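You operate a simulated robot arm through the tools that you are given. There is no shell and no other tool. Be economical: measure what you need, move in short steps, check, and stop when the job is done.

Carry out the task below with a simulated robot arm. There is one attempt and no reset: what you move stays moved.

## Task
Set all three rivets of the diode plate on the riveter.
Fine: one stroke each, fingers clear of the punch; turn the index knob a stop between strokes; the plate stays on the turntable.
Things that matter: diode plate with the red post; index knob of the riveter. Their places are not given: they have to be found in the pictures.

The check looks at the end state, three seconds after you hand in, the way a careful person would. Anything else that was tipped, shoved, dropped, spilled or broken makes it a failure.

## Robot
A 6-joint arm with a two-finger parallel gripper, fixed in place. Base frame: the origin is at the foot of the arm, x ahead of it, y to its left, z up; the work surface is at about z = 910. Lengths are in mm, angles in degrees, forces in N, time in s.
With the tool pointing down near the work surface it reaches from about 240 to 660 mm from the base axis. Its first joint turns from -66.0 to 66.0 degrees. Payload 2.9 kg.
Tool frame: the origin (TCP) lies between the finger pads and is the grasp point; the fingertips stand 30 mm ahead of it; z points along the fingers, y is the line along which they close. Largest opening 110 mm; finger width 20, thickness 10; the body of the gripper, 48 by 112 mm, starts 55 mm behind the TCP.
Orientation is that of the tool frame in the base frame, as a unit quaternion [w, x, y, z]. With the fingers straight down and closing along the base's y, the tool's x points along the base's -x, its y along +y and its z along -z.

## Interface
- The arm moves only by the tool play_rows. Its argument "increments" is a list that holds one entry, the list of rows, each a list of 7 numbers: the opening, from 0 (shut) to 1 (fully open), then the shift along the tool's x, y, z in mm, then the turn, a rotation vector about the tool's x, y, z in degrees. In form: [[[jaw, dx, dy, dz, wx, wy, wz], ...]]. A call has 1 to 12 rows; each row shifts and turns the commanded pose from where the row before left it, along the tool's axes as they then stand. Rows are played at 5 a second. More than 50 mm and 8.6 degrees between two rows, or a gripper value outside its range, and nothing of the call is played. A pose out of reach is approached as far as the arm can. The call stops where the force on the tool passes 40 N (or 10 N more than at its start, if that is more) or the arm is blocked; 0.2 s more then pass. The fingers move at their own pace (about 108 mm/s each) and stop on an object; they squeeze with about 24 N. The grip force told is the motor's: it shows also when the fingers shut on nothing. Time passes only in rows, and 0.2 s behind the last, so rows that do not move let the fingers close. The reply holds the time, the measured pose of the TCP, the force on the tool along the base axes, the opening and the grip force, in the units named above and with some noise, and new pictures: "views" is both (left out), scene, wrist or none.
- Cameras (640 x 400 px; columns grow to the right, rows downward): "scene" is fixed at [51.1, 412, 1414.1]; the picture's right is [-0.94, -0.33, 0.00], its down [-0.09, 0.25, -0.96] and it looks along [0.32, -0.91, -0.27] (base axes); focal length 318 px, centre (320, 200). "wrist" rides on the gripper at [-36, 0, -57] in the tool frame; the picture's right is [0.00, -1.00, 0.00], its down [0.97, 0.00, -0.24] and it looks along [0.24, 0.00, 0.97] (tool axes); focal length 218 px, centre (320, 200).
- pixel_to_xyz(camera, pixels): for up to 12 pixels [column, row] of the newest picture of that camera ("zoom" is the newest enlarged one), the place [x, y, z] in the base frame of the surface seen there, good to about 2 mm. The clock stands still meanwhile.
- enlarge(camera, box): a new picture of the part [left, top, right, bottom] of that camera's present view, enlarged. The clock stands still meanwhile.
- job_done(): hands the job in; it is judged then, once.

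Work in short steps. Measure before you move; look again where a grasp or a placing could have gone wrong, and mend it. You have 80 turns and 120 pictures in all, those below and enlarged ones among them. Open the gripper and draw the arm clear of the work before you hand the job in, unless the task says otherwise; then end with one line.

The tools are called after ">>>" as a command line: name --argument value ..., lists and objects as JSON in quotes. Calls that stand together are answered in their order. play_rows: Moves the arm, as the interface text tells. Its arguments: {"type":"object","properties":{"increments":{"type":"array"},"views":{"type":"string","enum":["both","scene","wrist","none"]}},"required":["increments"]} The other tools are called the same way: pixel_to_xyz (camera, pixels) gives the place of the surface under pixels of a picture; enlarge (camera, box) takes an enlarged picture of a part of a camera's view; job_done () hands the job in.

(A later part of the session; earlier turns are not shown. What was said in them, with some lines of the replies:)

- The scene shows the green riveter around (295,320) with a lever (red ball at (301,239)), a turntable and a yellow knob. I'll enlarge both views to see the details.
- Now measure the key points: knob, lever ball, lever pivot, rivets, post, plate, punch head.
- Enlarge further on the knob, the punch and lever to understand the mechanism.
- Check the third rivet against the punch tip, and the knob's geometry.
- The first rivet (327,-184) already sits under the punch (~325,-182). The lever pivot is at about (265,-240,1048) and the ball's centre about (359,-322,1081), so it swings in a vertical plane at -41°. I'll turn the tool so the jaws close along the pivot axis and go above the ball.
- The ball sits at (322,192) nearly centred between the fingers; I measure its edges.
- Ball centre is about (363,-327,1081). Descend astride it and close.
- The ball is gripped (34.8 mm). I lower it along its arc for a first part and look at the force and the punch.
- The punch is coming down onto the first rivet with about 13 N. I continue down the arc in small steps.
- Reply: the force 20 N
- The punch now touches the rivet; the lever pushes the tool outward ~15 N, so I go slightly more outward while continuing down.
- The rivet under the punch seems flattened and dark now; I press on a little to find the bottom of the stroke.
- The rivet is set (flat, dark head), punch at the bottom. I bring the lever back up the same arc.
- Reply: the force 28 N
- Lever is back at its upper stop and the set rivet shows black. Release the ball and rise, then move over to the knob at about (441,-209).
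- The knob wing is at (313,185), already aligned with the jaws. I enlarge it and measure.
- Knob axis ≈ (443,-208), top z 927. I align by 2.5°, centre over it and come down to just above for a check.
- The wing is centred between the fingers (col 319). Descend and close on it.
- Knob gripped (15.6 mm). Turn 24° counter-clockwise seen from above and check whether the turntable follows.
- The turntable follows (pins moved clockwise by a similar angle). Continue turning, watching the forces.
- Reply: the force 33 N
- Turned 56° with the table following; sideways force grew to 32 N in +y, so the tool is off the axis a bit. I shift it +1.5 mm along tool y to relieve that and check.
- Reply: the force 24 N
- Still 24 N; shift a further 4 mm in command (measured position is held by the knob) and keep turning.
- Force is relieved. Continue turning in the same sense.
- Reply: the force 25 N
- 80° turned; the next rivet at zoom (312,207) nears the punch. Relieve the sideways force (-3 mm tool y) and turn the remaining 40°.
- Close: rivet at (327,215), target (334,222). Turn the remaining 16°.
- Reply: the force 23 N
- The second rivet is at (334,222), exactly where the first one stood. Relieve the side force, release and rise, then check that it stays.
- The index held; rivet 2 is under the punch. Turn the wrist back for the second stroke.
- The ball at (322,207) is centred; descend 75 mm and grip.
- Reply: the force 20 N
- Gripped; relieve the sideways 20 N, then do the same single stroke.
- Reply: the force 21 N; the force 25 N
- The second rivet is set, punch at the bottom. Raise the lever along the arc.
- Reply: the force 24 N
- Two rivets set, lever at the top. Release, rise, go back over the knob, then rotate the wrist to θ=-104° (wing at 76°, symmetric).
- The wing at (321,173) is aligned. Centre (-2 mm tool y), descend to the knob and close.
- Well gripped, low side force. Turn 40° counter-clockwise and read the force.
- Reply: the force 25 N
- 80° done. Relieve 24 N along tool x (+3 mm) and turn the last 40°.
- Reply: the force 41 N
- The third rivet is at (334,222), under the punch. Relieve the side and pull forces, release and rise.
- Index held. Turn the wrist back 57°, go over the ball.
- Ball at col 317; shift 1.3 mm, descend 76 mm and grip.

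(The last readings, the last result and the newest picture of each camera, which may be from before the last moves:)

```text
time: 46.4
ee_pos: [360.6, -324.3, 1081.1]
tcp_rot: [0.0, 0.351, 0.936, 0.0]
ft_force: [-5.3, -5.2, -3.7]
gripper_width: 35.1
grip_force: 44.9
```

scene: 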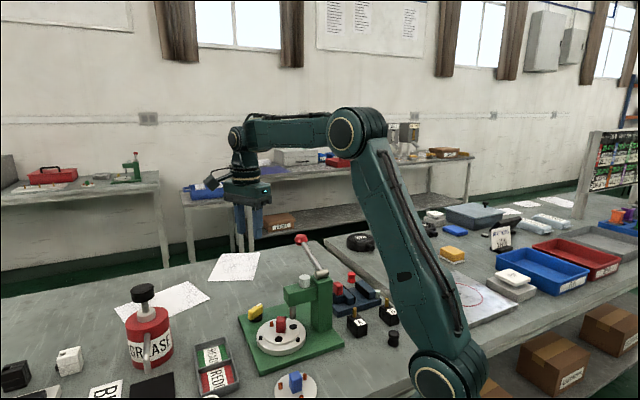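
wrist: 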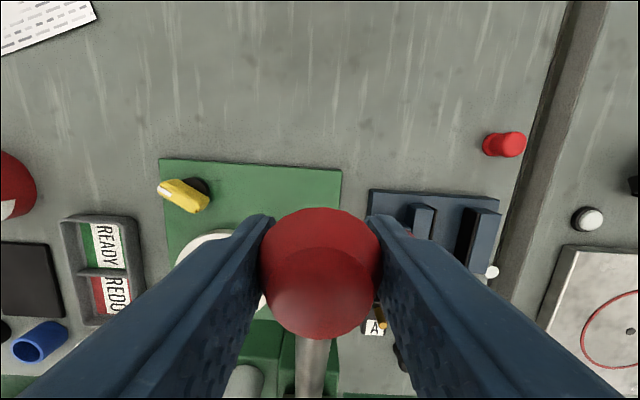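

Gripped; third and last single stroke along the same arc.

>>> play_rows --increments '[[[0.28, 0, -1, 1, 0, 0, 0], [0.28, -1.5, 0, 7, 0, 0, 0], [0.28, -1.2, 0, 8, 0, 0, 0], [0.28, -0.8, 0, 8, 0, 0, 0], [0.28, -0.5, 0, 6, 0, 0, 0], [0.28, -0.3, 0, 6, 0, 0, 0], [0.28, 0, 0, 6, 0, 0, 0]]]' --views "none"

>>> play_rows --increments '[[[0.28, 0, 0, 5, 0, 0, 0], [0.28, 0, 0, 5, 0, 0, 0], [0.28, 0.3, 0, 5, 0, 0, 0], [0.28, 0.6, 0, 5, 0, 0, 0], [0.28, 0.5, 0, 4, 0, 0, 0]]]' --views "none"

>>> enlarge --camera "scene" --box '[275, 290, 325, 340]'

```text
time: 48.0
ee_pos: [365.5, -330.8, 1037.8]
tcp_rot: [-0.001, 0.351, 0.937, 0.0]
ft_force: [-3.3, -4.4, 13.4]
gripper_width: 35.1
grip_force: 45.2
```

```text
time: 49.2
ee_pos: [364.4, -327.6, 1015.8]
tcp_rot: [0.002, 0.349, 0.937, 0.0]
ft_force: [-10.9, 7.0, 28.3]
gripper_width: 34.9
grip_force: 45.2
```

```text
8.00 times, centred on (300, 315) of scene
```

zoom: 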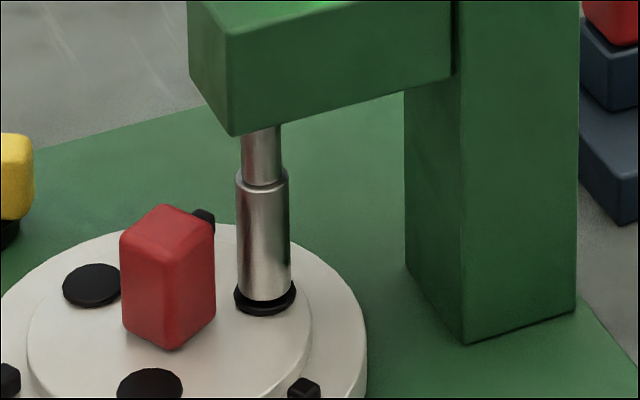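

All three heads are formed. Raise the lever to its top.

>>> play_rows --increments '[[[0.28, -0.8, 0, -9, 0, 0, 0], [0.28, -0.5, 0, -10, 0, 0, 0], [0.28, 0, 0, -10, 0, 0, 0], [0.28, 0, 0, -10, 0, 0, 0], [0.28, 1.0, 0, -10, 0, 0, 0], [0.28, 1.4, 0, -9, 0, 0, 0], [0.28, 1.8, 0, -5, 0, 0, 0]]]' --views "none"

```text
time: 50.8
ee_pos: [363.2, -326.8, 1073.9]
tcp_rot: [0.001, 0.35, 0.937, 0.0]
ft_force: [-0.1, 3.5, -9.6]
gripper_width: 35.0
grip_force: 44.5
```

Lever is at its top stop again. Release, rise and draw clear.

>>> play_rows --increments '[[[0.28, 0, 0, 0, 0, 0, 0], [0.6, 0, 0, 0, 0, 0, 0], [0.6, 0, 0, 0, 0, 0, 0], [0.6, 0, 0, -40, 0, 0, 0], [0.6, 0, 0, -45, 0, 0, 0], [0.6, 0, 0, -45, 0, 0, 0], [1, 0, 0, -45, 0, 0, 0], [1, 0, 0, 0, 0, 0, 0]]]' --views "both"

>>> enlarge --camera "scene" --box '[235, 225, 355, 365]'

```text
time: 52.6
ee_pos: [363.3, -325.0, 1249.9]
tcp_rot: [0.0, 0.352, 0.936, 0.0]
ft_force: [0.9, -0.7, -0.3]
gripper_width: 110.0
grip_force: 0.1
```

scene: 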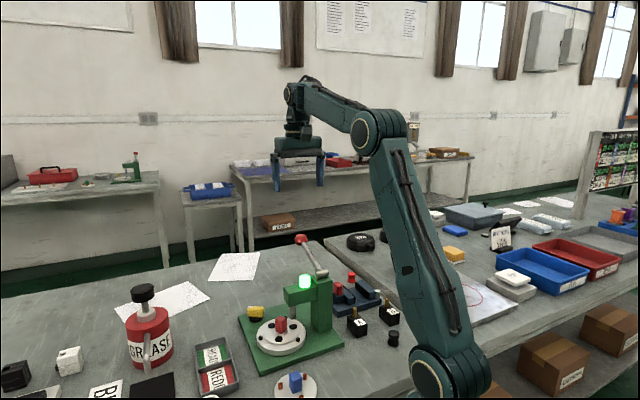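
wrist: 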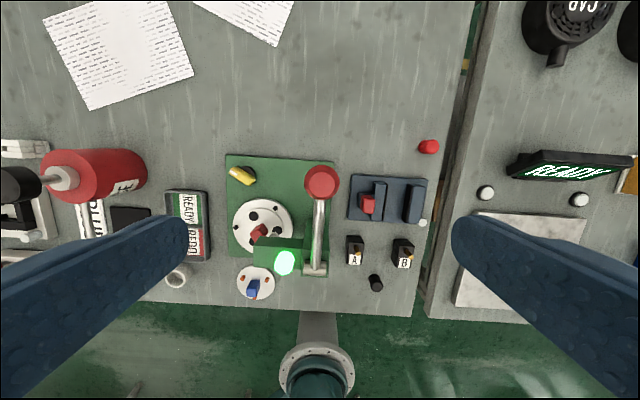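

```text
2.86 times, centred on (295, 295) of scene
```

zoom: 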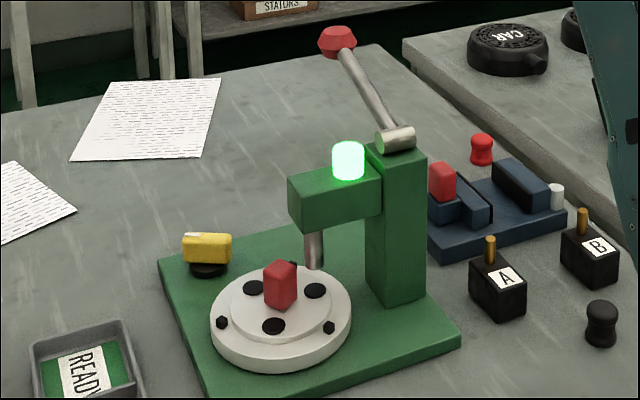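

The riveter's lamp is lit green, three heads are set, the lever is up, the plate is on the turntable and the arm is clear. I hand in.

>>> job_done

```text
The job is handed in.
```

All three rivets of the diode plate are set, one stroke each with the index knob turned a stop between strokes. The riveter's lamp shows green, the plate is still on the turntable, and the arm is clear with the gripper open.
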